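You operate a simulated robot arm through the tools that you are given. There is no shell and no other tool.

You are at the controls of a simulated two-armed robot. One attempt, no reset.

Task
Pick up the filter insert from the top of the jug table with one hand, pass it to the other hand and put it on the top of the oil bench. Set down upright: filter insert.

Only the result counts: the job must be done as asked and must still hold three seconds after the hand-in. Knocking over, shifting, dropping, spilling or breaking anything else fails it.

Robot
Two 7-joint arms with two-finger parallel grippers on one trunk, on a base that moves. Base frame: it is fixed to the floor where the robot stands at the start and does not move with it; the origin is under the middle of the robot, x ahead of it, y to its left, z up. Units: m, degrees, N and s.
The left shoulder is at the start at [0.062, 0.198, 1.054], the right one opposite. With the tool pointing down near the work surface each hand reaches from about 0.3 to 0.72 m from the robot's upright axis, wherever it stands, measured 20 degrees to its own side. Places, roughly: top of the oil bench (25x40 cm) [-0.94, -1.54, 0.74]. Payload 1.57 kg a hand.
Tool frame (each hand has its own): the origin (TCP) lies between the finger pads and is the grasp point; the fingertips stand 0.03 m ahead of it; z points along the fingers, y is the line along which they close. The gripper opens to 0.11 m. The fingers are 0.024 m wide and 0.012 m thick; the gripper's body (0.048 by 0.112 m) begins 0.078 m behind the TCP.
Orientation is told as [roll, pitch, yaw] about the base's x, y, z axes, in that order, counted from this pose: with the fingers straight down and closing along the base's y, the tool's x points along the base's -x, its y along +y and its z along -z.

Tools
- The arms move only by the tool nudge_tool. It takes "left_steps", "right_steps" or both (then of equal length, played together; a hand with none holds still); each is a list of rows, each a list of 7 numbers: the opening, from 0 (shut) to 1 (fully open), then the shift along the tool's x, y, z in units of 25 mm (1.0 is 25 mm), then the turn, a rotation vector about the tool's x, y, z in units of 6 degrees (1.0 is 6 degrees). In form: [[hand, dx, dy, dz, ax, ay, az], ...]. A call has 1 to 20 rows; each row shifts and turns the commanded pose from where the row before left it, along the tool's axes as they then stand. A call with a number of a shift or a turn outside -1 to 1 is refused whole. Rows are played at 5 a second. More than 0.05 m and 8.6 degrees between two rows, or a gripper value outside its range, and nothing of the call is played. Where a pose cannot be reached the arm comes as near as it can. A force on the tool above 40 N (or 10 N above the force at the start of the call, whichever is more), or a blocked arm, ends the call early, and 0.2 s more pass. The fingers move at their own pace (about 0.072 m/s each) and stop on an object; they squeeze with about 43 N. The grip force told is the motor's: it shows also when the fingers shut on nothing. Time passes only in rows, and 0.2 s behind the last, so rows that do not move let the fingers close. It gives the time, the measured TCP pose, the force on the tool (base axes), the opening and the grip force at its end, in the units of the frame above (readings bear some noise), with the torque about the TCP (base axes, N m) and any sound that the robot's microphone picked up, and new pictures: "views" is both (left out), scene, wrist or none (wrist: the cameras of the hands that moved).
- Cameras (640 x 400 px; columns grow to the right, rows downward): "scene" is now at [0.1056, 0.0129, 1.6284]; the picture's right is [0.13, -0.99, 0.00], its down [-0.77, -0.10, -0.62] and it looks along [0.62, 0.08, -0.78] (base axes); focal length 250 px, centre (320, 200). "left" rides on the left gripper at [0.07, -0.016, -0.141] in its tool frame; the picture's right is [0.23, 0.97, 0.00], its down [-0.86, 0.20, -0.48] and it looks along [-0.47, 0.11, 0.88] (tool axes); focal length 222 px, centre (320, 200). "right" rides on the right gripper at [0.07, 0.016, -0.141] in its tool frame; the picture's right is [-0.23, 0.97, 0.00], its down [-0.85, -0.20, -0.48] and it looks along [-0.47, -0.11, 0.88] (tool axes); focal length 222 px, centre (320, 200).
- slide_trunk(by): slides the trunk up (or, below 0, down) by that many m; the arms and the scene camera ride with it, the base frame stays. It gives what a move gives, with no picture.
- base_move(legs): drives the robot by 1 to 6 legs, each [ahead, left, turn to the left] in m, m and degrees, along the robot's own axes; the way and the turn of a leg run together, so that a leg with both is an arc; at most 1.5 m and 180 degrees a leg. The arms and the cameras ride along, it lands a little off, and it stops where it bumps. It gives what a move gives, and a new picture of the scene camera.
- aim_head(pan, tilt): turns the head with the scene camera to pan (to the left, within 86 degrees either way) and tilt (down, from -29 to 69), counted from straight ahead of the robot. It gives what a move gives, and a new picture of the scene camera.
- pixel_to_xyz(camera, pixels): for up to 12 pixels [column, row] of the newest picture of that camera ("zoom" is the newest enlarged one), the place [x, y, z] in the base frame of the surface seen there, good to about 0.003 m, but the place of the scene camera against the robot may be out by one fixed shift of up to 0.012 m in any direction. The clock stands still meanwhile.
- enlarge(camera, box): a new picture of the part [left, top, right, bottom] of that camera's present view, enlarged. The clock stands still meanwhile.
- job_done(): hands the job in; it is judged then, once.

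Leave the grippers open and the arms clear of the work at the hand-in unless told otherwise.

The tools are called after ">>>" as a command line: name --argument value ..., lists and objects as JSON in quotes. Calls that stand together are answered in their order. nudge_tool: Moves the arms, as the interface text tells. Its arguments: {"type":"object","properties":{"left_steps":{"type":"array","items":{"type":"array","items":{"type":"number"}}},"right_steps":{"type":"array","items":{"type":"array","items":{"type":"number"}}},"views":{"type":"string","enum":["both","scene","wrist","none"]}},"required":[]} The other tools are called the same way: slide_trunk (by) moves the trunk up or down; base_move (legs) drives the base; aim_head (pan, tilt) turns the head that bears the scene camera; pixel_to_xyz (camera, pixels) gives the place of the surface under pixels of a picture; enlarge (camera, box) takes an enlarged picture of a part of a camera's view; job_done () hands the job in.

At the start:

```text
time_s: 0.0
left_position: [0.5177, 0.3774, 1.0994]
left_orientation: [-0.1, 0.0, 0.0]
left_force: [-0.3, 0.6, 0.0]
left_ft_torque: [0.01, -0.01, 0.0]
left_opening: 0.1103
left_gripper_force: 0.1
right_position: [0.378, -0.0478, 1.0714]
right_orientation: [-0.1, 0.1, 0.1]
right_force: [0.4, -0.1, 0.9]
right_ft_torque: [-0.02, 0.01, 0.0]
right_opening: 0.11
right_gripper_force: 0.0
trunk travel left (down, up): [-0.65, 0.34]
robot x, y, heading: [-0.0032, 0.0016, -0.1]
head pan, tilt (commanded): [7.3, 51.3]
```

scene: 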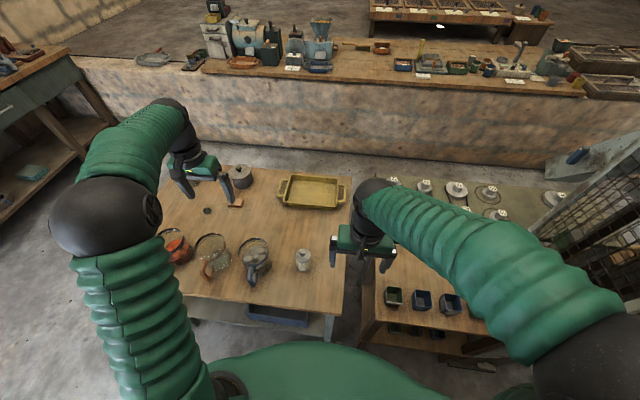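
right: 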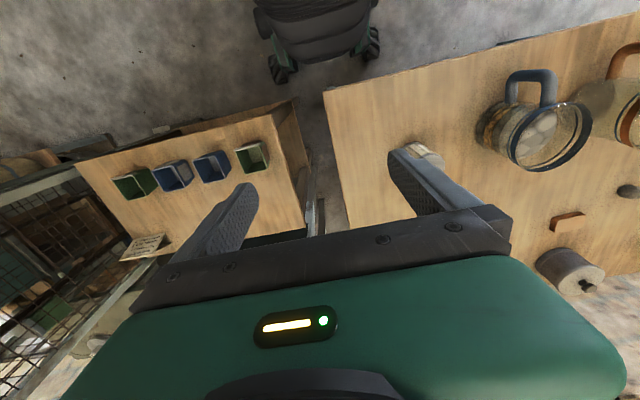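
left: 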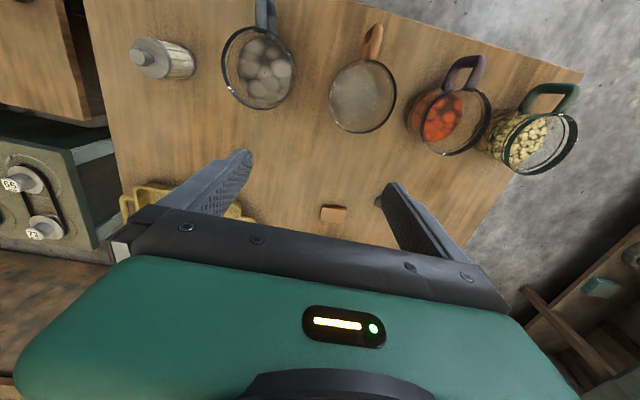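

I see a table with jugs, a yellow tray, a grey can near (240,176) and a small ribbed cylinder near (303,260). I will enlarge these to identify the filter insert.

>>> enlarge --camera "scene" --box '[150, 150, 360, 320]'

>>> enlarge --camera "left" --box '[100, 0, 400, 190]'

>>> pixel_to_xyz --camera "scene" --pixels '[[303, 252], [303, 260], [303, 268], [320, 280], [240, 172], [255, 258], [340, 200], [200, 200], [340, 310], [180, 290]]'

```text
2.35 times, centred on (255, 235) of scene
```

zoom: 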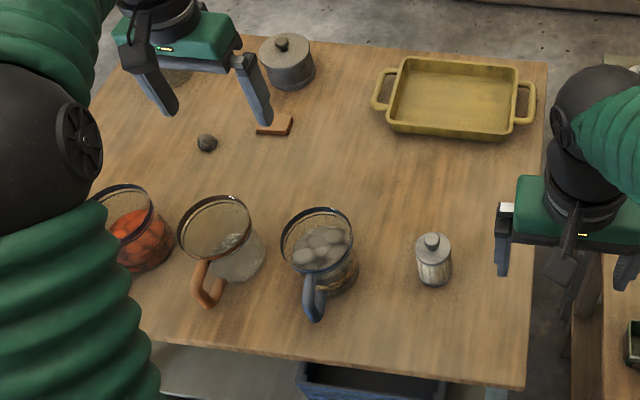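

```text
2.11 times, centred on (250, 95) of left
```

zoom: 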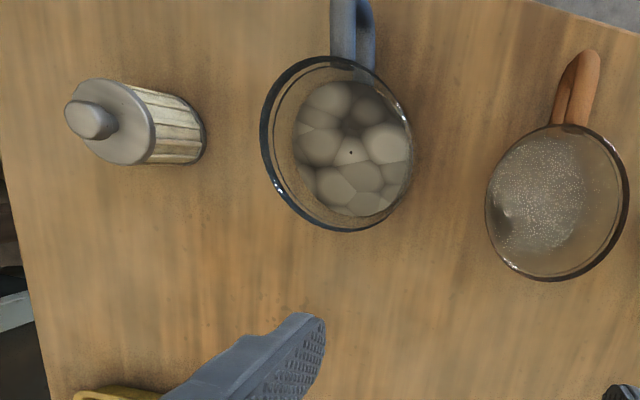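

```text
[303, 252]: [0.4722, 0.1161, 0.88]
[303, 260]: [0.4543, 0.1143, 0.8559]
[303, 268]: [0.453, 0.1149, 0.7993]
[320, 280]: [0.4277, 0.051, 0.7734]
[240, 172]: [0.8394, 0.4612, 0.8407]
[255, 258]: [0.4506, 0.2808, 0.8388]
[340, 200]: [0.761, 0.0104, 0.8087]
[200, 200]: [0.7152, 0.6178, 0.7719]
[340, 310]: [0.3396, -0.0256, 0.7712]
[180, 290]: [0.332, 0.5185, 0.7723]
```

The filter insert is the small pleated cylinder with grey caps and a knob at about (303,260), near [0.455, 0.115], table top z≈0.772. Next I turn the head right to view the oil bench behind me.

>>> aim_head --pan -86 --tilt 30

```text
time_s: 1.7
left_position: [0.5167, 0.3776, 1.1004]
left_orientation: [0.0, 0.0, 0.1]
left_force: [0.8, 0.6, -0.1]
left_ft_torque: [-0.02, 0.04, 0.02]
left_opening: 0.1099
left_gripper_force: 0.1
right_position: [0.3762, -0.0489, 1.0713]
right_orientation: [-0.1, 0.0, -0.1]
right_force: [0.5, 0.5, 0.5]
right_ft_torque: [0.0, -0.03, 0.0]
right_opening: 0.1099
right_gripper_force: 0.1
trunk travel left (down, up): [-0.65, 0.34]
robot x, y, heading: [0.0018, -0.0016, 0.0]
head pan, tilt (commanded): [-85.9, 30.0]
```

scene: 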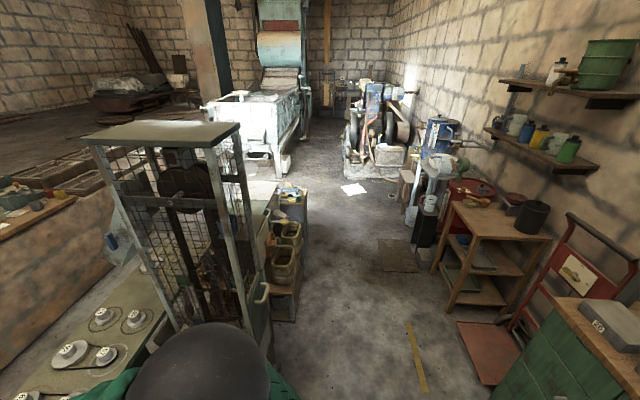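

The small wooden shelf near (495,235) looks like the oil bench, with a dark can and bowls on it. I'll enlarge and measure its top.

>>> enlarge --camera "scene" --box '[390, 160, 640, 320]'

>>> pixel_to_xyz --camera "scene" --pixels '[[455, 205], [480, 220], [500, 233], [548, 238], [530, 215], [530, 230], [477, 200], [515, 200], [490, 215], [420, 250], [480, 350], [560, 300]]'

```text
2.50 times, centred on (515, 240) of scene
```

zoom: 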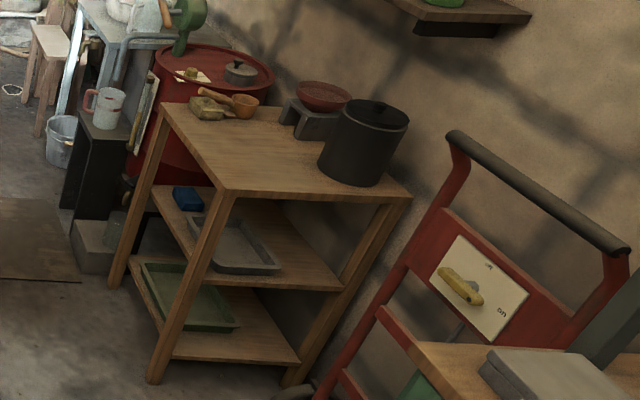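

```text
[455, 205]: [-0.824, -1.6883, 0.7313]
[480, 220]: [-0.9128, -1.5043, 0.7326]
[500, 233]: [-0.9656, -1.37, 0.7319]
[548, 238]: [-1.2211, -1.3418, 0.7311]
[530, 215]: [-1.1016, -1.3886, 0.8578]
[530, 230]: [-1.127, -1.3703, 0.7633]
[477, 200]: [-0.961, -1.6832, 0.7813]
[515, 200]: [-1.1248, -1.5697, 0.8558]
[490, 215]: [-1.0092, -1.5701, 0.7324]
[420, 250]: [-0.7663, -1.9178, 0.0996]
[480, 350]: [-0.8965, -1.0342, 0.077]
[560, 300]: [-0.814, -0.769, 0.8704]
```

I'll measure the top's corners and the objects on it through the zoom picture.

>>> pixel_to_xyz --camera "zoom" --pixels '[[165, 106], [222, 188], [405, 195], [195, 150], [250, 150], [320, 172], [300, 150], [250, 120], [290, 130], [205, 108], [245, 105], [350, 180]]'

>>> enlarge --camera "scene" --box '[440, 180, 565, 260]'

```text
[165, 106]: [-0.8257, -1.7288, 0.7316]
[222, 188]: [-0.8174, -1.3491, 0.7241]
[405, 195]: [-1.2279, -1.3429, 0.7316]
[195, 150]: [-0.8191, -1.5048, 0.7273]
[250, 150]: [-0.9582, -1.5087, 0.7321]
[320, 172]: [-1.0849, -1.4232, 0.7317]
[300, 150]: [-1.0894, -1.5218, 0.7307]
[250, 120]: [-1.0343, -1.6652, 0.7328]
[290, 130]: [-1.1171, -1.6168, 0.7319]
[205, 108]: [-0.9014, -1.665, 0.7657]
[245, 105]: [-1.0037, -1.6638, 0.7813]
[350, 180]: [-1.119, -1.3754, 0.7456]
```

```text
5.00 times, centred on (502, 220) of scene
```

zoom: 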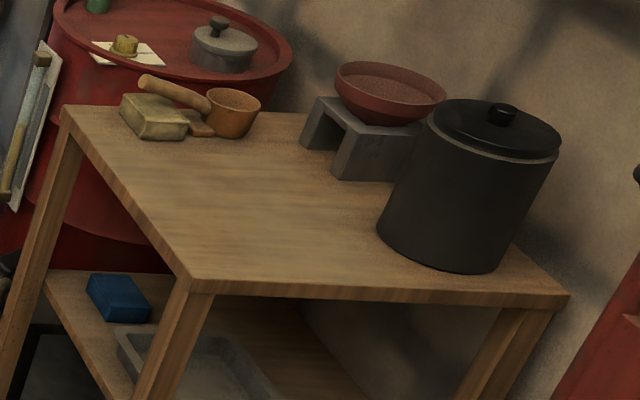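

The shelf top runs x −0.82…−1.23, y −1.35…−1.75, z≈0.731, with a free patch around [-0.93, -1.48]. I'll measure floor obstacles for the route while the head is here, then look to the left too.

>>> pixel_to_xyz --camera "scene" --pixels '[[285, 320], [272, 390], [300, 200], [400, 270], [460, 335], [530, 370], [490, 398], [395, 385], [350, 190], [238, 128], [510, 320], [570, 225]]'

>>> aim_head --pan -86 --tilt 60

```text
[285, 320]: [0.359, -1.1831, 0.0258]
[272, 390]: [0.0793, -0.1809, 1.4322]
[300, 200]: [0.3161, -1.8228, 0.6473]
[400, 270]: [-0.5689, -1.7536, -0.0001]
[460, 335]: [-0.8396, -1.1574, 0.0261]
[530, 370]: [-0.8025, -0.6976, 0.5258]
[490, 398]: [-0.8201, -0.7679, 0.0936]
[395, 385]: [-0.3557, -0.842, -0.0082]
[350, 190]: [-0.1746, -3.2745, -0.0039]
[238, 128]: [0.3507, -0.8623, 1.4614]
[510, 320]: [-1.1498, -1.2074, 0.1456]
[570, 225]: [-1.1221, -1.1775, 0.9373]
```

```text
time_s: 2.6
left_position: [0.517, 0.378, 1.1005]
left_orientation: [-0.1, 0.0, 0.0]
left_force: [0.5, 0.4, -0.1]
left_ft_torque: [-0.02, 0.01, 0.02]
left_opening: 0.11
left_gripper_force: 0.0
right_position: [0.3764, -0.0482, 1.0717]
right_orientation: [-0.2, 0.0, 0.0]
right_force: [0.4, -0.4, 0.4]
right_ft_torque: [-0.01, -0.04, 0.03]
right_opening: 0.1098
right_gripper_force: 0.0
trunk travel left (down, up): [-0.65, 0.34]
robot x, y, heading: [-0.0013, 0.0017, -0.3]
head pan, tilt (commanded): [-85.9, 60.0]
```

scene: 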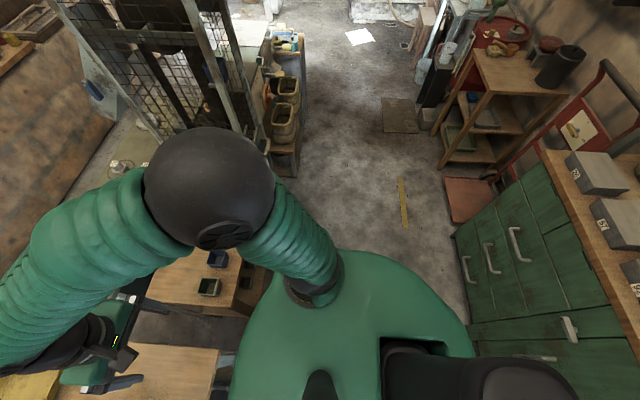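

The aisle is clear from about x −0.8 to 0.3. Now I turn the head back to the table and measure the insert with the left wrist camera, where it appears near (160,58).

>>> aim_head --pan 10 --tilt 58

>>> enlarge --camera "left" --box '[110, 20, 230, 95]'

```text
time_s: 4.4
left_position: [0.5176, 0.3776, 1.1007]
left_orientation: [-0.1, 0.0, 0.0]
left_force: [0.1, 0.0, 0.2]
left_ft_torque: [0.0, 0.03, 0.01]
left_opening: 0.11
left_gripper_force: 0.1
right_position: [0.3773, -0.0477, 1.0719]
right_orientation: [-0.1, 0.0, 0.0]
right_force: [0.2, -1.0, 0.0]
right_ft_torque: [0.02, 0.0, -0.01]
right_opening: 0.1099
right_gripper_force: 0.1
trunk travel left (down, up): [-0.65, 0.34]
robot x, y, heading: [0.0013, 0.0015, -0.2]
head pan, tilt (commanded): [10.0, 58.0]
```

scene: 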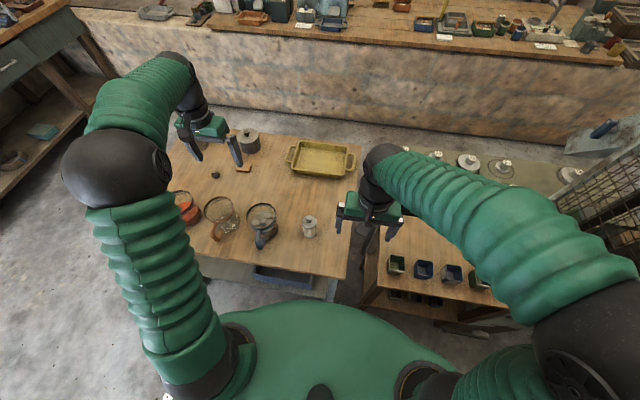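

```text
5.33 times, centred on (170, 58) of left
```

zoom: 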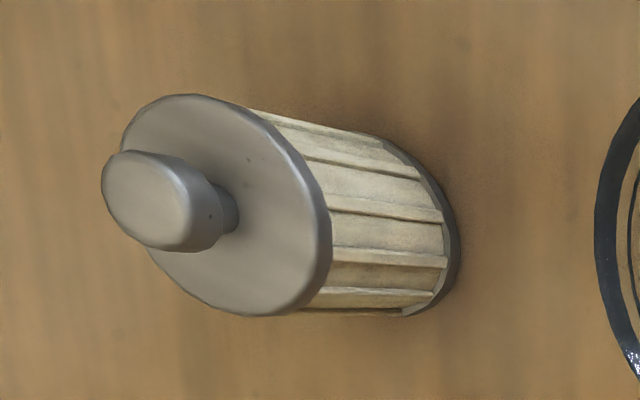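

Clear view of the insert: knob at (145,200), lid rim and pleated body. I query points on it in the zoom.

>>> pixel_to_xyz --camera "zoom" --pixels '[[145, 200], [115, 170], [175, 225], [175, 103], [320, 240], [265, 306], [165, 262], [260, 180], [345, 220], [440, 235], [450, 250], [480, 250]]'

```text
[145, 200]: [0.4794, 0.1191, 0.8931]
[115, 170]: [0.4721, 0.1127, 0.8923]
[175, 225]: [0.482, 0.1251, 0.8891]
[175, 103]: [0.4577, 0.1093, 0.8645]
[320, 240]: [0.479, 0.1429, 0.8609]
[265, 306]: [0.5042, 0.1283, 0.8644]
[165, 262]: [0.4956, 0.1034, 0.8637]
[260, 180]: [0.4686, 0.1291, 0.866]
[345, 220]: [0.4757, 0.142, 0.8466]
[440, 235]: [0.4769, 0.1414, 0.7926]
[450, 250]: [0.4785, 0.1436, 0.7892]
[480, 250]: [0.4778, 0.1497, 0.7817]
```

From the wrist camera: insert axis ≈[0.480, 0.119], table ≈0.781, lid top ≈0.865, knob top ≈0.893, diameter ≈0.05. The scene camera reads about 0.01 low in z.

Plan: the right hand grips the lower body with the tool tilted about 30° below horizontal, pointing to +y. The left hand then takes it from the top and sets it down from above. First I yaw the right hand by −90° where it is.

>>> nudge_tool --right_steps '[[1, 0, 0, 0, 0, 0, 1], [1, 0, 0, 0, 0, 0, 1], [1, 0, 0, 0, 0, 0, 1], [1, 0, 0, 0, 0, 0, 1], [1, 0, 0, 0, 0, 0, 1], [1, 0, 0, 0, 0, 0, 1], [1, 0, 0, 0, 0, 0, 1], [1, 0, 0, 0, 0, 0, 1], [1, 0, 0, 0, 0, 0, 1], [1, 0, 0, 0, 0, 0, 1], [1, 0, 0, 0, 0, 0, 1], [1, 0, 0, 0, 0, 0, 1], [1, 0, 0, 0, 0, 0, 1], [1, 0, 0, 0, 0, 0, 1], [1, 0, 0, 0, 0, 0, 1]]' --views "both"

```text
time_s: 7.6
left_position: [0.5171, 0.3768, 1.1004]
left_orientation: [0.0, 0.0, 0.0]
left_force: [0.0, -0.2, 0.3]
left_ft_torque: [0.06, 0.01, -0.02]
left_opening: 0.1101
left_gripper_force: 0.1
right_position: [0.3773, -0.0469, 1.0707]
right_orientation: [0.1, -0.1, -90.2]
right_force: [0.2, -0.6, 0.7]
right_ft_torque: [0.01, -0.03, -0.01]
right_opening: 0.1097
right_gripper_force: 0.1
trunk travel left (down, up): [-0.65, 0.34]
robot x, y, heading: [0.0005, 0.0004, 0.0]
head pan, tilt (commanded): [10.0, 58.0]
```

scene: 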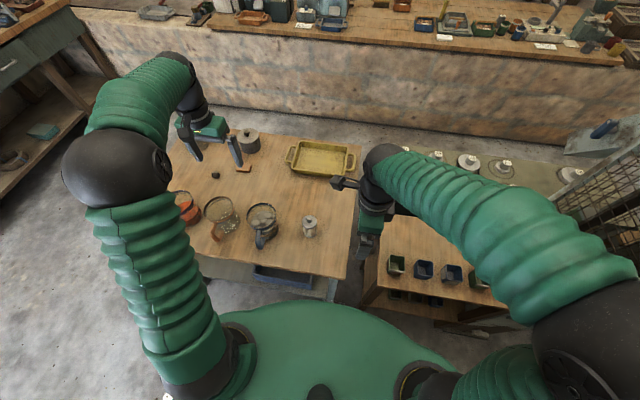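
right: 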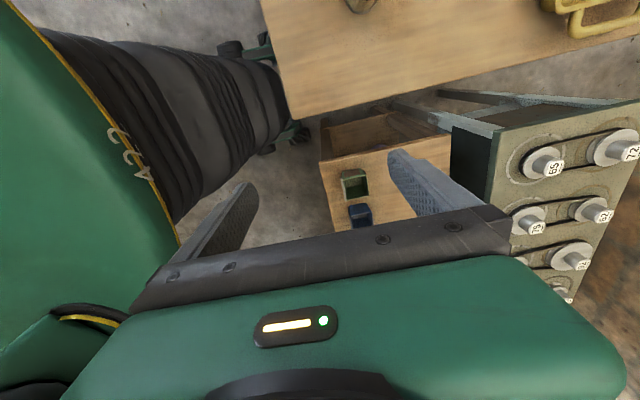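

Yaw reached −90°. Now I tilt the tool 60° about its y axis so it points to +y and 30° down, and shift 0.10 m forward at the same time.

>>> nudge_tool --right_steps '[[1, 0, 1, 0, 0, 0, 0], [1, 0, 1, 0, 0, 0, 0], [1, 0, 1, 0, 0, 1, 0], [1, 0, 1, 0, 0, 1, 0], [1, 0, 0, 0, 0, 1, 0], [1, 0, 0, 0, 0, 1, 0], [1, 0, 0, 0, 0, 1, 0], [1, 0, 0, 0, 0, 1, 0], [1, 0, 0, 0, 0, 1, 0], [1, 0, 0, 0, 0, 1, 0], [1, 0, 0, 0, 0, 1, 0], [1, 0, 0, 0, 0, 1, 0]]' --views "both"

```text
time_s: 10.2
left_position: [0.5165, 0.3758, 1.0999]
left_orientation: [0.0, 0.0, 0.0]
left_force: [0.5, 0.1, -0.2]
left_ft_torque: [0.03, -0.02, -0.01]
left_opening: 0.1102
left_gripper_force: 0.0
right_position: [0.4781, -0.0483, 1.072]
right_orientation: [0.1, 60.1, -90.1]
right_force: [-0.5, 0.1, -0.4]
right_ft_torque: [0.01, -0.01, 0.02]
right_opening: 0.11
right_gripper_force: 0.1
trunk travel left (down, up): [-0.65, 0.34]
robot x, y, heading: [-0.0002, 0.0023, -0.1]
head pan, tilt (commanded): [10.0, 58.0]
```

scene: 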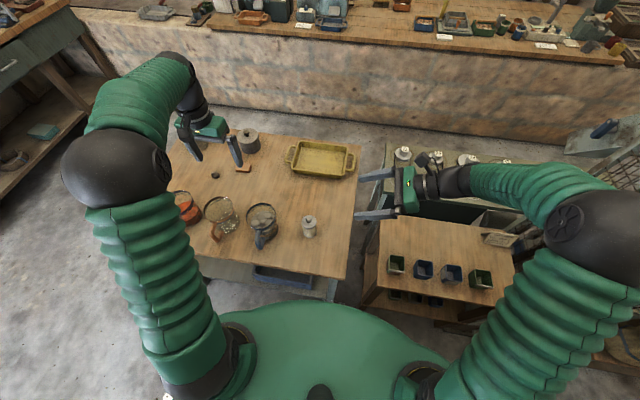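
right: 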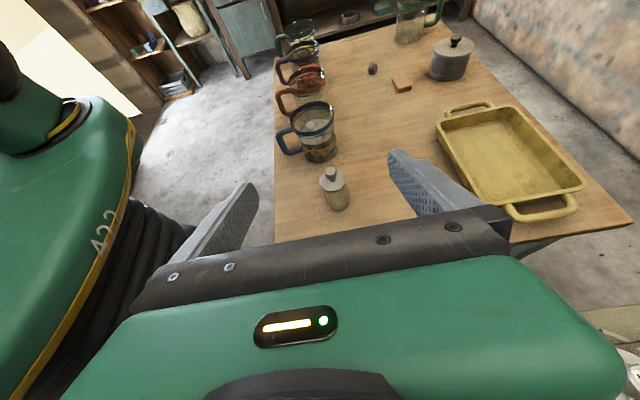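

The tool now points to +y and 30° down, with the insert visible at (334,188) in the right wrist view. I check the elbow's position against the bins table and cage before lowering, and measure the insert from this camera.

>>> pixel_to_xyz --camera "scene" --pixels '[[600, 215], [565, 220], [500, 185], [480, 240], [480, 275], [625, 200], [600, 180], [490, 213], [440, 182], [636, 270]]'

>>> enlarge --camera "right" --box '[260, 90, 420, 240]'

```text
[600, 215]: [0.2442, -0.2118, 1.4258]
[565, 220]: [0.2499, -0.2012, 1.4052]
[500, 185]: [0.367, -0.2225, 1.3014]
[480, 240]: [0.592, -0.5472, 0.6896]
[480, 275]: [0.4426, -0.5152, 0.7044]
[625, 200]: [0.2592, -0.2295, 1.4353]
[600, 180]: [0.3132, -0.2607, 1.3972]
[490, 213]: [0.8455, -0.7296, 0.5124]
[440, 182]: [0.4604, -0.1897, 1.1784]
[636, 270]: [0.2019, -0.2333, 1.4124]
```

```text
2.67 times, centred on (340, 165) of right
```

zoom: 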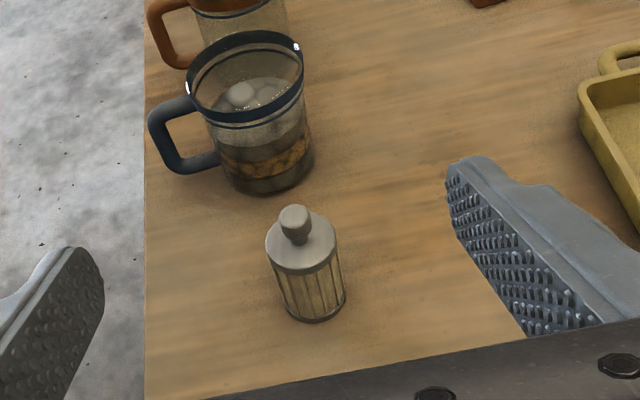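

The elbow is high (z≈1.43), well clear. Now measure the insert from this right camera zoom: knob (294,213), lid edges (268,248)/(335,245), base (315,318).

>>> pixel_to_xyz --camera "zoom" --pixels '[[294, 213], [270, 250], [334, 243], [303, 269], [305, 255], [310, 300], [315, 318], [290, 300], [335, 295], [220, 330], [380, 300], [265, 160]]'

```text
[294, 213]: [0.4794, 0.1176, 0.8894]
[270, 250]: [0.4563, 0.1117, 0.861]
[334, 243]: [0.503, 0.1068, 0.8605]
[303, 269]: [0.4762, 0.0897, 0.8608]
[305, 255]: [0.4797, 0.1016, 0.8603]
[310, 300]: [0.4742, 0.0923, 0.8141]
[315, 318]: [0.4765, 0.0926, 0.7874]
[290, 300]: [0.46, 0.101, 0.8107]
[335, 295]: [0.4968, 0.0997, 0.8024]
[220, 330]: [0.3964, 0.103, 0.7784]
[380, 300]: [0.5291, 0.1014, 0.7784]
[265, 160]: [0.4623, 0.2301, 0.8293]
```

The right camera puts the axis at [0.4795, 0.1165], table ≈0.7785, radius 0.025. I move the right hand to a pre-grasp 0.10 m back along the tool axis: y≈0.021, z≈0.862.

>>> nudge_tool --right_steps '[[1, -0.737, 0.008, 0.824, 0, 0, 0], [1, -0.737, 0.008, 0.824, 0, 0, 0], [1, -0.737, 0.008, 0.824, 0, 0, 0], [1, -0.737, 0.008, 0.824, 0, 0, 0], [1, -0.737, 0.008, 0.824, 0, 0, 0], [1, -0.737, 0.008, 0.824, 0, 0, 0], [1, -0.737, 0.008, 0.824, 0, 0, 0], [1, -0.737, 0.008, 0.824, 0, 0, 0]]' --views "both"

```text
time_s: 12.0
left_position: [0.5178, 0.3764, 1.0993]
left_orientation: [-0.1, 0.0, 0.0]
left_force: [-1.0, -0.4, -0.1]
left_ft_torque: [-0.01, 0.02, 0.03]
left_opening: 0.1099
left_gripper_force: 0.1
right_position: [0.4811, 0.0226, 0.8592]
right_orientation: [-0.1, 60.0, -90.1]
right_force: [-0.8, -0.3, 0.4]
right_ft_torque: [-0.01, -0.01, 0.01]
right_opening: 0.1102
right_gripper_force: 0.0
trunk travel left (down, up): [-0.65, 0.34]
robot x, y, heading: [0.0033, 0.0003, 0.0]
head pan, tilt (commanded): [10.0, 58.0]
```

scene: 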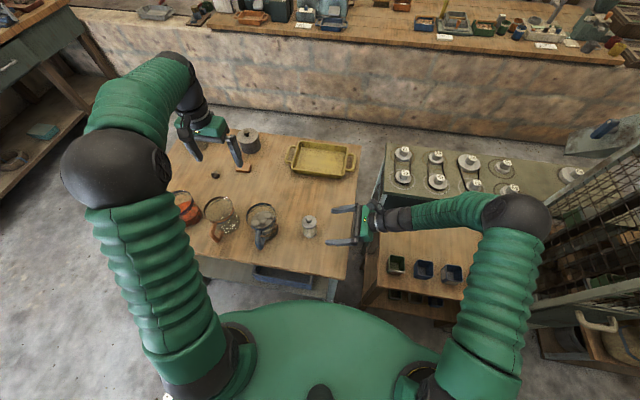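
right: 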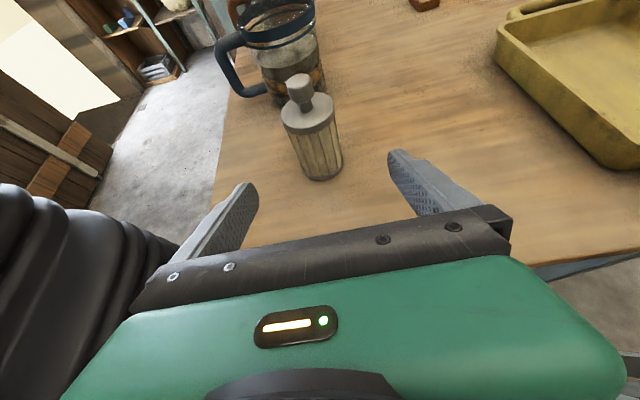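

Pre-grasp reached, insert centred between the fingers at about (312,130). I re-measure it at this closer range.

>>> pixel_to_xyz --camera "right" --pixels '[[297, 79], [285, 123], [333, 114], [310, 128], [317, 150], [322, 176], [303, 160], [337, 150], [270, 180], [360, 180], [330, 192]]'

>>> pixel_to_xyz --camera "scene" --pixels '[[520, 220], [545, 215], [500, 240], [450, 210], [560, 200], [590, 240]]'

```text
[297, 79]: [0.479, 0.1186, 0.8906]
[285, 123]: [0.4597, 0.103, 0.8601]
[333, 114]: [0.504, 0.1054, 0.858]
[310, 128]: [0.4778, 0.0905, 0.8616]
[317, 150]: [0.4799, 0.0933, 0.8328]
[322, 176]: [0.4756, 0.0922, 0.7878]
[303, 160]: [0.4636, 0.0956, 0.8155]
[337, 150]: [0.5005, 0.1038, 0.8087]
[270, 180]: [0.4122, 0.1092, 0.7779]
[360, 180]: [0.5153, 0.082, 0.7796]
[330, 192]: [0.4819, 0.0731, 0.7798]
```

```text
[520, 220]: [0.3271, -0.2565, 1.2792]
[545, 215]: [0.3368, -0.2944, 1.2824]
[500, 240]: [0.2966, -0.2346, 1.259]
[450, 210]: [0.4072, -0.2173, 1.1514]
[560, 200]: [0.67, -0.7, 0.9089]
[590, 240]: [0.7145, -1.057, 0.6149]
```

Axis confirmed near [0.480, 0.117]. I advance 0.098 m along the tool axis with the fingers open to straddle the lower body, ending near y 0.109, z 0.812.

>>> nudge_tool --right_steps '[[1, 0.02, -0.008, 0.655, 0, 0, 0], [1, 0.02, -0.008, 0.655, 0, 0, 0], [1, 0.02, -0.008, 0.655, 0, 0, 0], [1, 0.02, -0.008, 0.655, 0, 0, 0], [1, 0.02, -0.008, 0.655, 0, 0, 0], [1, 0.02, -0.008, 0.655, 0, 0, 0], [1, 0, 0, 0, 0, 0, 0]]' --views "both"

```text
time_s: 13.6
left_position: [0.5171, 0.3771, 1.1001]
left_orientation: [0.0, 0.1, 0.0]
left_force: [-0.1, -1.0, 0.1]
left_ft_torque: [0.03, 0.0, -0.01]
left_opening: 0.1098
left_gripper_force: 0.1
right_position: [0.4762, 0.1089, 0.813]
right_orientation: [0.1, 60.0, -90.0]
right_force: [0.1, 0.2, -0.1]
right_ft_torque: [0.03, 0.01, -0.01]
right_opening: 0.1098
right_gripper_force: 0.0
trunk travel left (down, up): [-0.65, 0.34]
robot x, y, heading: [-0.0014, 0.0011, -0.1]
head pan, tilt (commanded): [10.0, 58.0]
```

scene: 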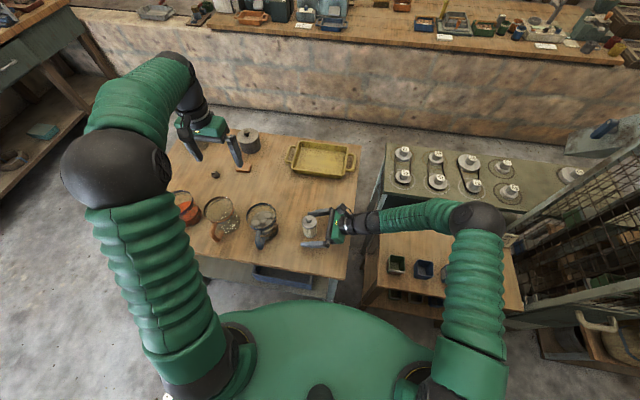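
right: 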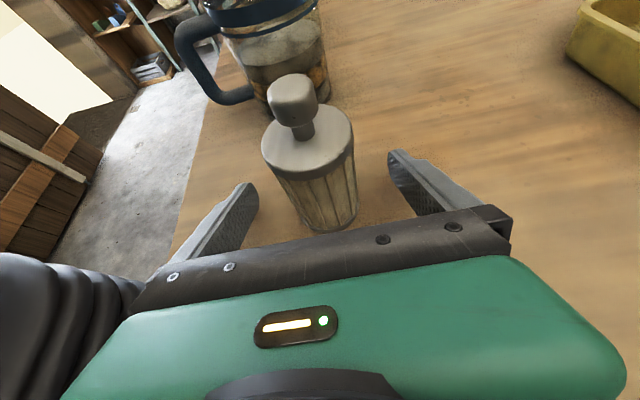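

The insert sits between the open fingers with force near zero. I centre by 3 mm in x and close the fingers.

>>> nudge_tool --right_steps '[[1, 0, 0.1, 0, 0, 0, 0], [0.6, 0, 0, 0, 0, 0, 0], [0, 0, 0, 0, 0, 0, 0], [0, 0, 0, 0, 0, 0, 0], [0, 0, 0, 0, 0, 0, 0], [0, 0, 0, 0, 0, 0, 0]]' --views "wrist"

```text
time_s: 15.0
left_position: [0.517, 0.3776, 1.1012]
left_orientation: [0.0, 0.1, 0.0]
left_force: [-0.3, -0.3, -0.7]
left_ft_torque: [-0.02, -0.01, 0.03]
left_opening: 0.11
left_gripper_force: 0.1
right_position: [0.4787, 0.1097, 0.8146]
right_orientation: [0.1, 60.1, -90.0]
right_force: [-0.6, 0.5, 1.4]
right_ft_torque: [-0.02, 0.07, 0.02]
right_opening: 0.05
right_gripper_force: 43.1
trunk travel left (down, up): [-0.65, 0.34]
robot x, y, heading: [-0.0012, 0.0007, 0.2]
head pan, tilt (commanded): [10.0, 58.0]
```

right: 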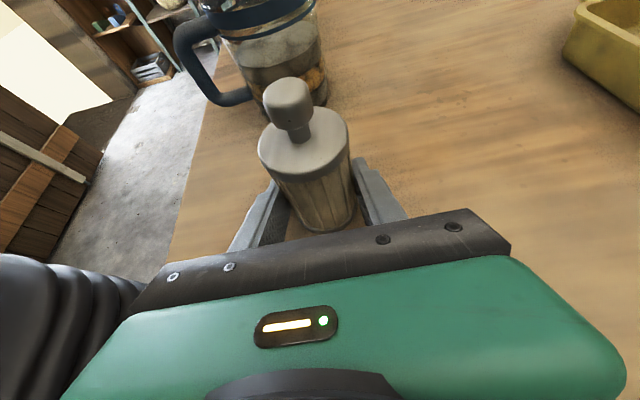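

Gripped: opening 0.050 with 43 N. I lift straight up slowly, first about 6 cm, then check.

>>> nudge_tool --right_steps '[[0, 0.35, 0, -0.202, 0, 0, 0], [0, 0.7, 0, -0.404, 0, 0, 0], [0, 0.7, 0, -0.404, 0, 0, 0], [0, 0.35, 0, -0.202, 0, 0, 0]]' --views "both"

```text
time_s: 16.0
left_position: [0.5173, 0.3772, 1.1018]
left_orientation: [0.0, 0.0, 0.1]
left_force: [0.1, -0.6, -0.3]
left_ft_torque: [0.01, -0.03, 0.02]
left_opening: 0.1103
left_gripper_force: 0.1
right_position: [0.4804, 0.1073, 0.8733]
right_orientation: [0.1, 59.9, -90.1]
right_force: [0.7, -0.2, -1.9]
right_ft_torque: [-0.03, -0.03, 0.01]
right_opening: 0.0494
right_gripper_force: 43.3
trunk travel left (down, up): [-0.65, 0.34]
robot x, y, heading: [0.0005, 0.001, 0.1]
head pan, tilt (commanded): [10.0, 58.0]
```

scene: 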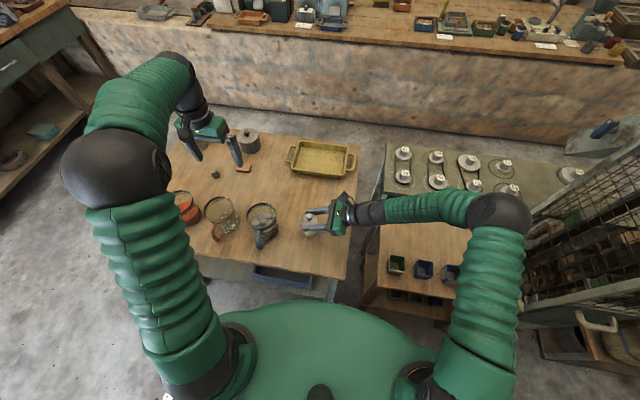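
right: 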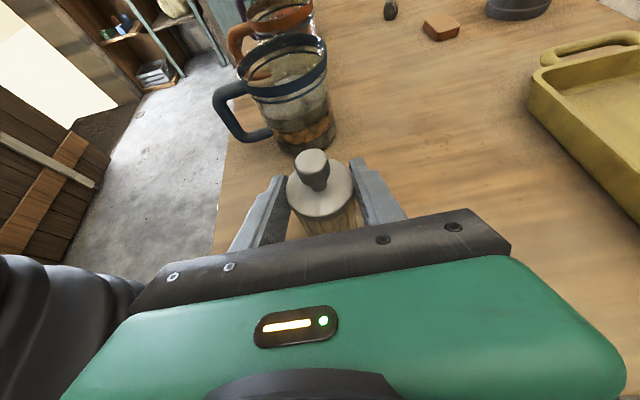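

The lid has shifted in the wrist view from (303,142) to (320,187), so the insert may have slipped or tilted in the grip. I measure it before going on.

>>> enlarge --camera "right" --box '[220, 120, 420, 245]'

>>> pixel_to_xyz --camera "right" --pixels '[[311, 157], [305, 165], [292, 190], [350, 180], [320, 210], [330, 165], [330, 225], [345, 225]]'

>>> enlarge --camera "scene" --box '[280, 180, 380, 250]'

```text
3.20 times, centred on (320, 182) of right
```

zoom: 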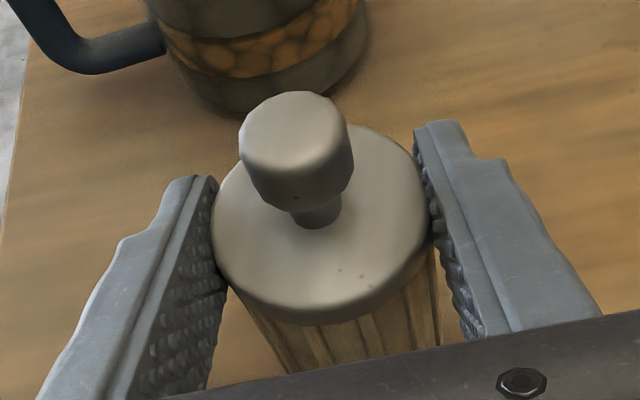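

```text
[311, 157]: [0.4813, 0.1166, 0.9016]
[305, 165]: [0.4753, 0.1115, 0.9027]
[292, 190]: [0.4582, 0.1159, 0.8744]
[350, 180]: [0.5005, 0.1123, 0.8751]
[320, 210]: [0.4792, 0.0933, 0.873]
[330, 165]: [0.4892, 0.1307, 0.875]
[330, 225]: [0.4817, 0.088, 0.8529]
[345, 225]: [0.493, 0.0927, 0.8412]
```

```text
5.71 times, centred on (330, 215) of scene
```

zoom: 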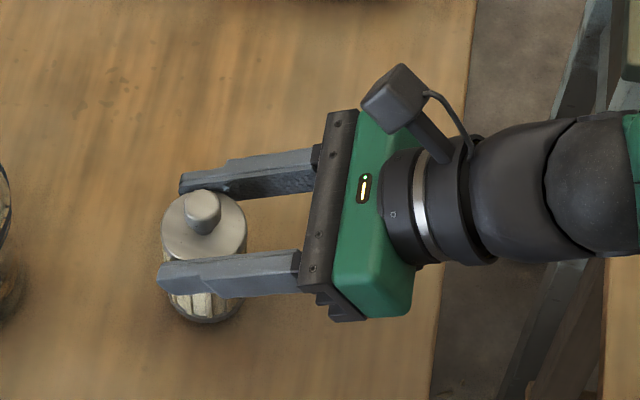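

The lid is level at z≈0.8745, so the insert is upright. But it rose only ~14 mm while the hand rose ~59 mm, so it slipped down until the pads met the lid. I hold still for two rows and re-measure to see if it keeps slipping.

>>> nudge_tool --right_steps '[[0, 0, 0, 0, 0, 0, 0], [0, 0, 0, 0, 0, 0, 0]]' --views "wrist"

```text
time_s: 16.6
left_position: [0.5184, 0.3762, 1.1011]
left_orientation: [0.0, 0.0, -0.1]
left_force: [-0.3, -0.1, 0.2]
left_ft_torque: [0.05, 0.02, -0.03]
left_opening: 0.1101
left_gripper_force: 0.1
right_position: [0.4791, 0.1098, 0.8748]
right_orientation: [0.0, 60.0, -90.0]
right_force: [-0.5, 0.2, -1.3]
right_ft_torque: [0.0, 0.01, 0.05]
right_opening: 0.0497
right_gripper_force: 43.0
trunk travel left (down, up): [-0.65, 0.34]
robot x, y, heading: [0.0016, 0.0017, 0.1]
head pan, tilt (commanded): [10.0, 58.0]
```

right: 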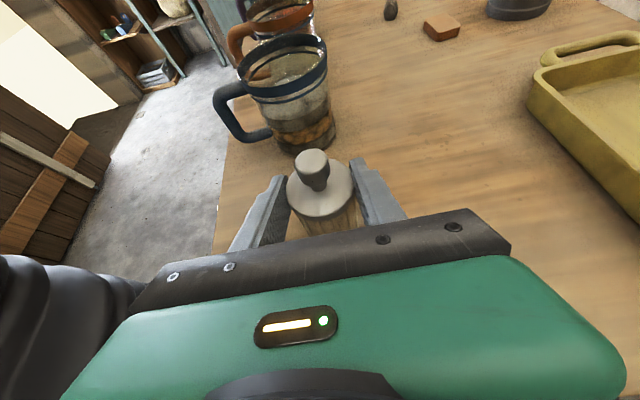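

It is now stable: same image, same readings. I look from the left wrist camera to see exactly how the lid sits against the pads.

>>> enlarge --camera "left" --box '[80, 0, 240, 100]'

>>> enlarge --camera "scene" --box '[290, 195, 350, 240]'

```text
4.00 times, centred on (160, 50) of left
```

zoom: 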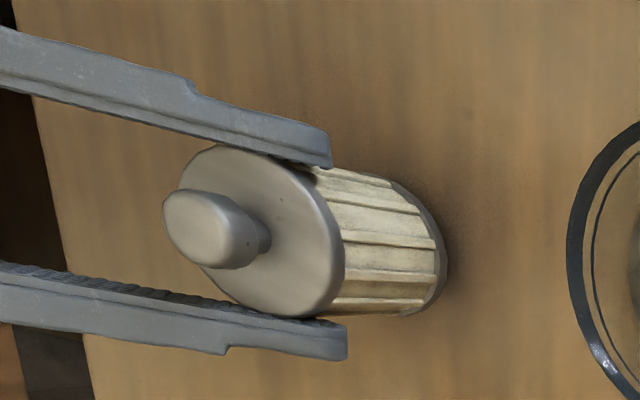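

```text
8.89 times, centred on (320, 218) of scene
```

zoom: 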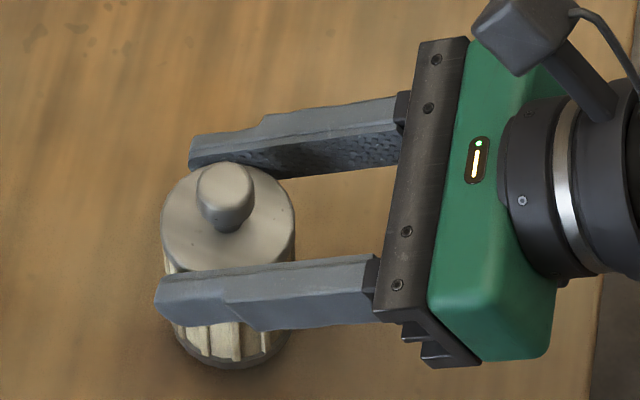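

The left view shows the lid overhanging the stepped fingertips, so the pleated body slid until the lid caught on the fingers. To learn how slippery the body is, I lower slowly back to the table and a little further. The force reading will then show the sliding friction.

>>> nudge_tool --right_steps '[[0, -0.173, 0, 0.1, 0, 0, 0], [0, -0.173, 0, 0.1, 0, 0, 0], [0, -0.173, 0, 0.1, 0, 0, 0], [0, -0.173, 0, 0.1, 0, 0, 0]]' --views "wrist"

```text
time_s: 17.6
left_position: [0.5151, 0.3753, 1.1032]
left_orientation: [0.1, -0.1, 0.0]
left_force: [1.0, -0.2, -0.7]
left_ft_torque: [0.05, 0.02, 0.01]
left_opening: 0.11
left_gripper_force: 0.1
right_position: [0.4797, 0.1086, 0.8609]
right_orientation: [0.6, 60.4, -89.5]
right_force: [3.9, 0.7, 26.6]
right_ft_torque: [-0.16, -0.02, -0.11]
right_opening: 0.0494
right_gripper_force: 43.5
trunk travel left (down, up): [-0.65, 0.34]
robot x, y, heading: [0.0029, 0.0004, -0.1]
head pan, tilt (commanded): [10.0, 58.0]
```

right: 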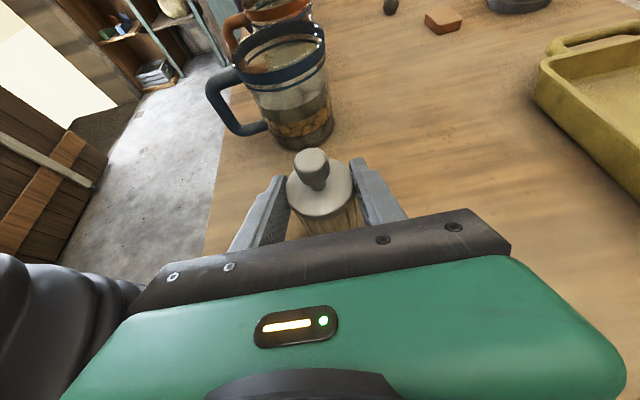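

Pressing down gave 26.6 N without sliding, so friction at the lid is good and only the first grip on the pleats slipped. I'll regrasp at the lid level with a flatter tool, about 10° below horizontal, which also gives the left hand more room from above. First I relieve the push by raising ~6 mm, then open with the insert standing on the table.

>>> nudge_tool --right_steps '[[0, 0.1, 0, -0.058, 0, 0, 0], [0, 0.1, 0, -0.058, 0, 0, 0], [0, 0, 0, 0, 0, 0, 0]]' --views "wrist"

```text
time_s: 18.4
left_position: [0.517, 0.3764, 1.1003]
left_orientation: [0.0, 0.0, 0.0]
left_force: [0.6, -0.2, 0.3]
left_ft_torque: [0.0, -0.02, 0.0]
left_opening: 0.1097
left_gripper_force: 0.0
right_position: [0.4788, 0.1066, 0.8588]
right_orientation: [-0.2, 59.8, -90.2]
right_force: [-1.5, 2.5, 3.5]
right_ft_torque: [0.28, 0.09, 0.03]
right_opening: 0.0497
right_gripper_force: 43.3
trunk travel left (down, up): [-0.65, 0.34]
robot x, y, heading: [-0.0004, -0.0013, -0.0]
head pan, tilt (commanded): [10.0, 58.0]
```

right: 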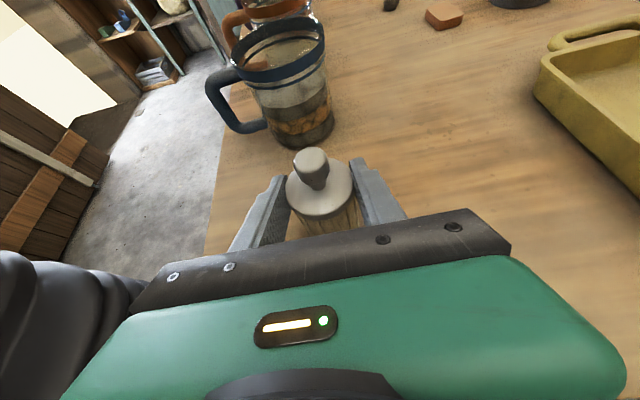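

Force is down to 3.5 N with the insert on the table. I check that the lid is level before opening.

>>> pixel_to_xyz --camera "right" --pixels '[[310, 155], [293, 190], [349, 182], [320, 212], [330, 167], [325, 225], [340, 228], [290, 150], [400, 180]]'

```text
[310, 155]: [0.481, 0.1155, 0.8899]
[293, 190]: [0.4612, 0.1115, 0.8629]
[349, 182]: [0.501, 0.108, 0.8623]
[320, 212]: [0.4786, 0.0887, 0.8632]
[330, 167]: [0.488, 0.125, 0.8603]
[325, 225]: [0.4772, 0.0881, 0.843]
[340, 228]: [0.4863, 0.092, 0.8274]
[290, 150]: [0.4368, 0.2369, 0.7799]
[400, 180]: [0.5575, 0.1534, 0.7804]
```

The lid is level within noise. I open the fingers fully and let the insert settle.

>>> nudge_tool --right_steps '[[0.6, 0, 0, 0, 0, 0, 0], [1, 0, 0, 0, 0, 0, 0], [1, 0, 0, 0, 0, 0, 0], [1, 0, 0, 0, 0, 0, 0]]' --views "wrist"

```text
time_s: 19.4
left_position: [0.5177, 0.3761, 1.101]
left_orientation: [-0.1, -0.1, 0.0]
left_force: [-0.8, 0.1, 0.3]
left_ft_torque: [0.0, -0.02, -0.01]
left_opening: 0.11
left_gripper_force: 0.2
right_position: [0.4807, 0.1073, 0.8627]
right_orientation: [0.0, 60.0, -90.0]
right_force: [0.1, -0.5, -0.4]
right_ft_torque: [-0.02, 0.0, -0.02]
right_opening: 0.11
right_gripper_force: 0.0
trunk travel left (down, up): [-0.65, 0.34]
robot x, y, heading: [-0.0013, 0.0012, 0.1]
head pan, tilt (commanded): [10.0, 58.0]
```

right: 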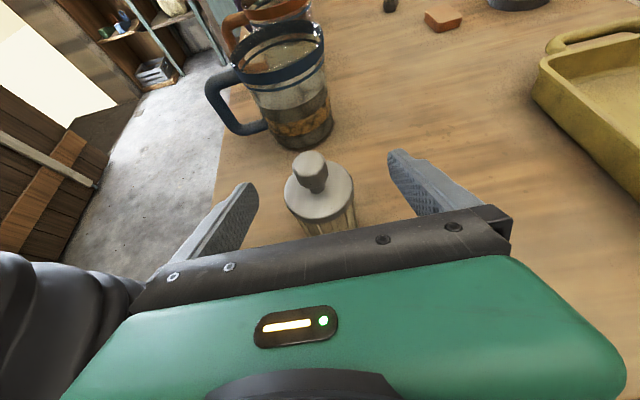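

The insert stands free and upright. I measure it again at close range.

>>> pixel_to_xyz --camera "right" --pixels '[[308, 157], [289, 195], [351, 190], [320, 214], [330, 172], [302, 172], [325, 228], [345, 228], [290, 150]]'

>>> enlarge --camera "left" --box '[80, 0, 240, 100]'

```text
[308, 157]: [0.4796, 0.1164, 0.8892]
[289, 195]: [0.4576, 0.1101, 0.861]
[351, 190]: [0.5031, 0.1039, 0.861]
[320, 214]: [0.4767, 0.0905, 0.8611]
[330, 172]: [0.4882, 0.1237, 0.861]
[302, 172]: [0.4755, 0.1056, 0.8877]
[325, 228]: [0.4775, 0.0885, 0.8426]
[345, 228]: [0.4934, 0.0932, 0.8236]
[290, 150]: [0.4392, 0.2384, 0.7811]
```

```text
4.00 times, centred on (160, 50) of left
```

zoom: 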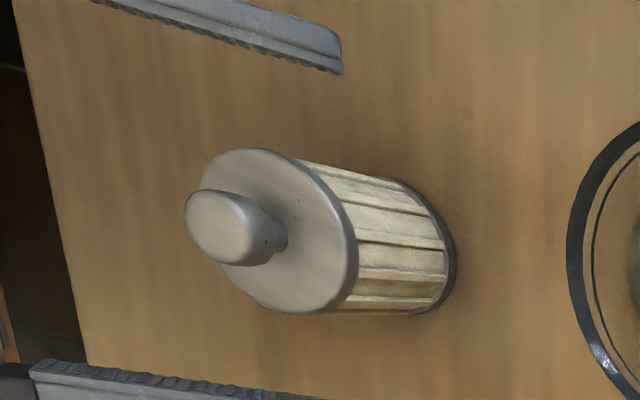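

Insert axis ≈[0.480, 0.115], lid top 0.861, upright. Now I flatten the tool by 20° to 10° below horizontal with the fingers open, then lower 9 mm so the pads cover the lid and upper body.

>>> nudge_tool --right_steps '[[1, 0, 0, 0, 0, 0.8333, 0], [1, 0, 0, 0, 0, 0.8333, 0], [1, 0, 0, 0, 0, 0.8333, 0], [1, 0, 0, 0, 0, 0.8333, 0], [1, -0.355, 0, 0.063, 0, 0, 0], [1, 0, 0, 0, 0, 0, 0]]' --views "both"

```text
time_s: 20.8
left_position: [0.5179, 0.3771, 1.1008]
left_orientation: [0.0, 0.0, 0.0]
left_force: [-0.1, -0.6, -0.6]
left_ft_torque: [0.02, 0.04, 0.0]
left_opening: 0.1098
left_gripper_force: 0.2
right_position: [0.4793, 0.1068, 0.8525]
right_orientation: [0.0, 79.9, -90.0]
right_force: [0.7, 0.4, -0.2]
right_ft_torque: [0.01, 0.0, 0.0]
right_opening: 0.1101
right_gripper_force: 0.0
trunk travel left (down, up): [-0.65, 0.34]
robot x, y, heading: [-0.0044, -0.0014, 0.2]
head pan, tilt (commanded): [10.0, 58.0]
```

scene: 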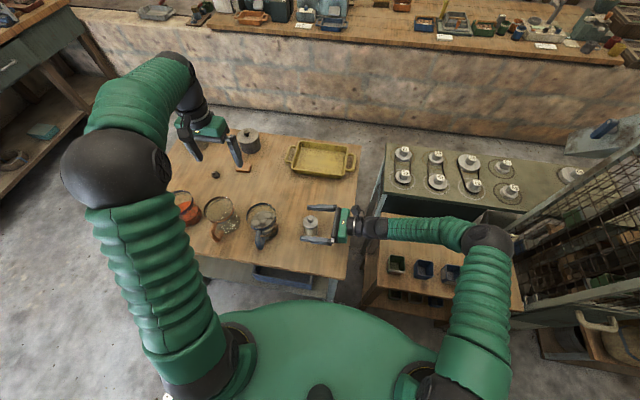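
right: 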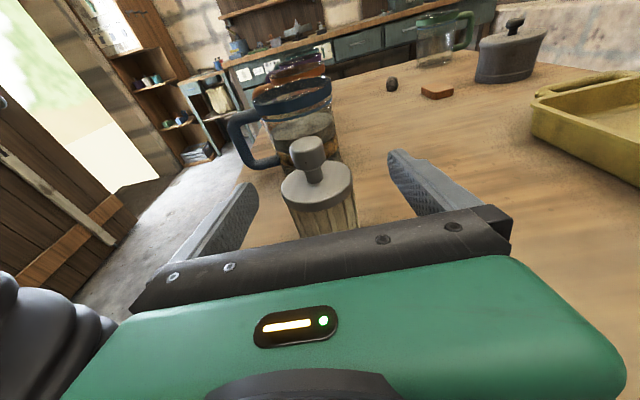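

The pads are now level with the lid and the insert is centred. I close the fingers and let the grip build up.

>>> nudge_tool --right_steps '[[0.6, 0, 0, 0, 0, 0, 0], [0, 0, 0, 0, 0, 0, 0], [0, 0, 0, 0, 0, 0, 0], [0, 0, 0, 0, 0, 0, 0], [0, 0, 0, 0, 0, 0, 0]]' --views "wrist"

```text
time_s: 22.0
left_position: [0.5177, 0.3773, 1.1007]
left_orientation: [0.0, 0.0, 0.0]
left_force: [-0.4, -0.7, 0.0]
left_ft_torque: [0.0, -0.01, -0.02]
left_opening: 0.1101
left_gripper_force: 0.0
right_position: [0.4799, 0.1087, 0.8523]
right_orientation: [-0.1, 80.0, -90.0]
right_force: [0.2, 0.4, 0.6]
right_ft_torque: [0.02, 0.01, -0.01]
right_opening: 0.0497
right_gripper_force: 42.9
trunk travel left (down, up): [-0.65, 0.34]
robot x, y, heading: [-0.0007, -0.0017, -0.1]
head pan, tilt (commanded): [10.0, 58.0]
```

right: 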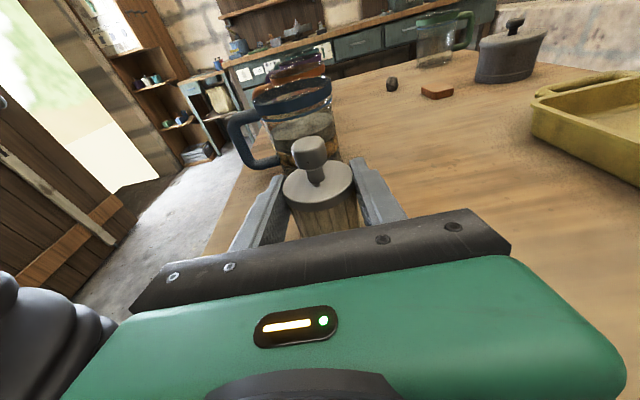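

Gripped again at 43 N, knob at (309,145). I lift gently at 8 mm per row for 5 rows and compare the view.

>>> nudge_tool --right_steps '[[0, 0.158, 0, -0.028, 0, 0, 0], [0, 0.315, 0, -0.056, 0, 0, 0], [0, 0.315, 0, -0.056, 0, 0, 0], [0, 0.315, 0, -0.056, 0, 0, 0], [0, 0.158, 0, -0.028, 0, 0, 0]]' --views "wrist"

```text
time_s: 23.2
left_position: [0.5179, 0.3765, 1.1006]
left_orientation: [0.0, 0.0, 0.1]
left_force: [-0.3, -0.1, -0.7]
left_ft_torque: [0.01, 0.01, 0.01]
left_opening: 0.1099
left_gripper_force: 0.2
right_position: [0.4799, 0.1067, 0.883]
right_orientation: [-0.1, 80.0, -90.0]
right_force: [0.6, 0.0, -1.5]
right_ft_torque: [-0.06, -0.03, 0.03]
right_opening: 0.0494
right_gripper_force: 43.1
trunk travel left (down, up): [-0.65, 0.34]
robot x, y, heading: [-0.001, -0.0019, 0.2]
head pan, tilt (commanded): [10.0, 58.0]
```

right: 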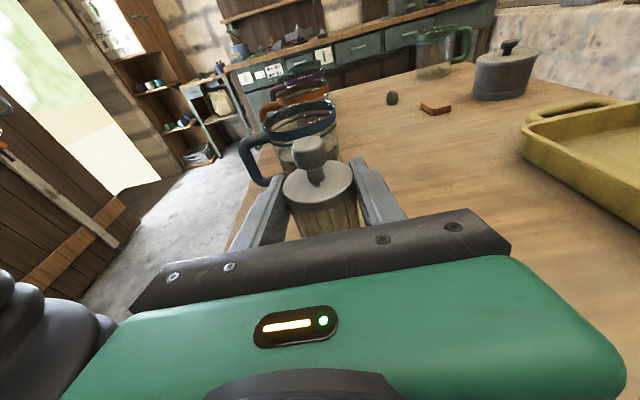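

No slip this time: knob still at (309,145). I lift further by about 0.15 m at 10 mm per row.

>>> nudge_tool --right_steps '[[0, 0.2, 0, -0.035, 0, 0, 0], [0, 0.394, 0, -0.07, 0, 0, 0], [0, 0.394, 0, -0.07, 0, 0, 0], [0, 0.394, 0, -0.07, 0, 0, 0], [0, 0.394, 0, -0.07, 0, 0, 0], [0, 0.394, 0, -0.07, 0, 0, 0], [0, 0.394, 0, -0.07, 0, 0, 0], [0, 0.394, 0, -0.07, 0, 0, 0], [0, 0.394, 0, -0.07, 0, 0, 0], [0, 0.394, 0, -0.07, 0, 0, 0], [0, 0.394, 0, -0.07, 0, 0, 0], [0, 0.394, 0, -0.07, 0, 0, 0], [0, 0.394, 0, -0.07, 0, 0, 0], [0, 0.394, 0, -0.07, 0, 0, 0], [0, 0.394, 0, -0.07, 0, 0, 0], [0, 0.2, 0, -0.035, 0, 0, 0]]' --views "both"

```text
time_s: 26.6
left_position: [0.5185, 0.3779, 1.0998]
left_orientation: [0.1, 0.1, -0.1]
left_force: [-1.1, -0.7, 0.0]
left_ft_torque: [0.0, 0.03, 0.01]
left_opening: 0.1101
left_gripper_force: 0.0
right_position: [0.4803, 0.1059, 1.0339]
right_orientation: [-0.1, 80.1, -90.0]
right_force: [1.4, -0.7, -0.6]
right_ft_torque: [0.02, -0.01, 0.01]
right_opening: 0.0498
right_gripper_force: 43.4
trunk travel left (down, up): [-0.65, 0.34]
robot x, y, heading: [-0.0018, -0.0005, -0.1]
head pan, tilt (commanded): [10.0, 58.0]
```

scene: 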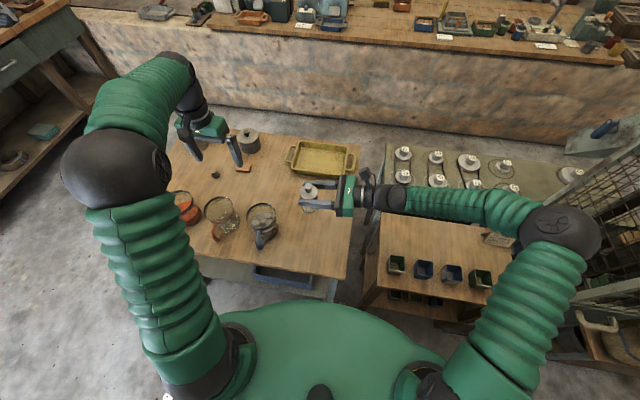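
right: 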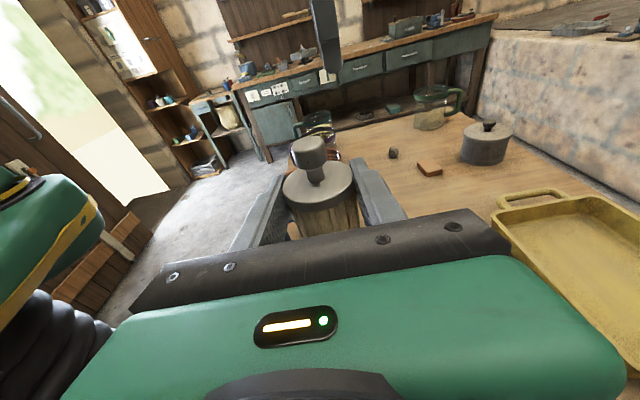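

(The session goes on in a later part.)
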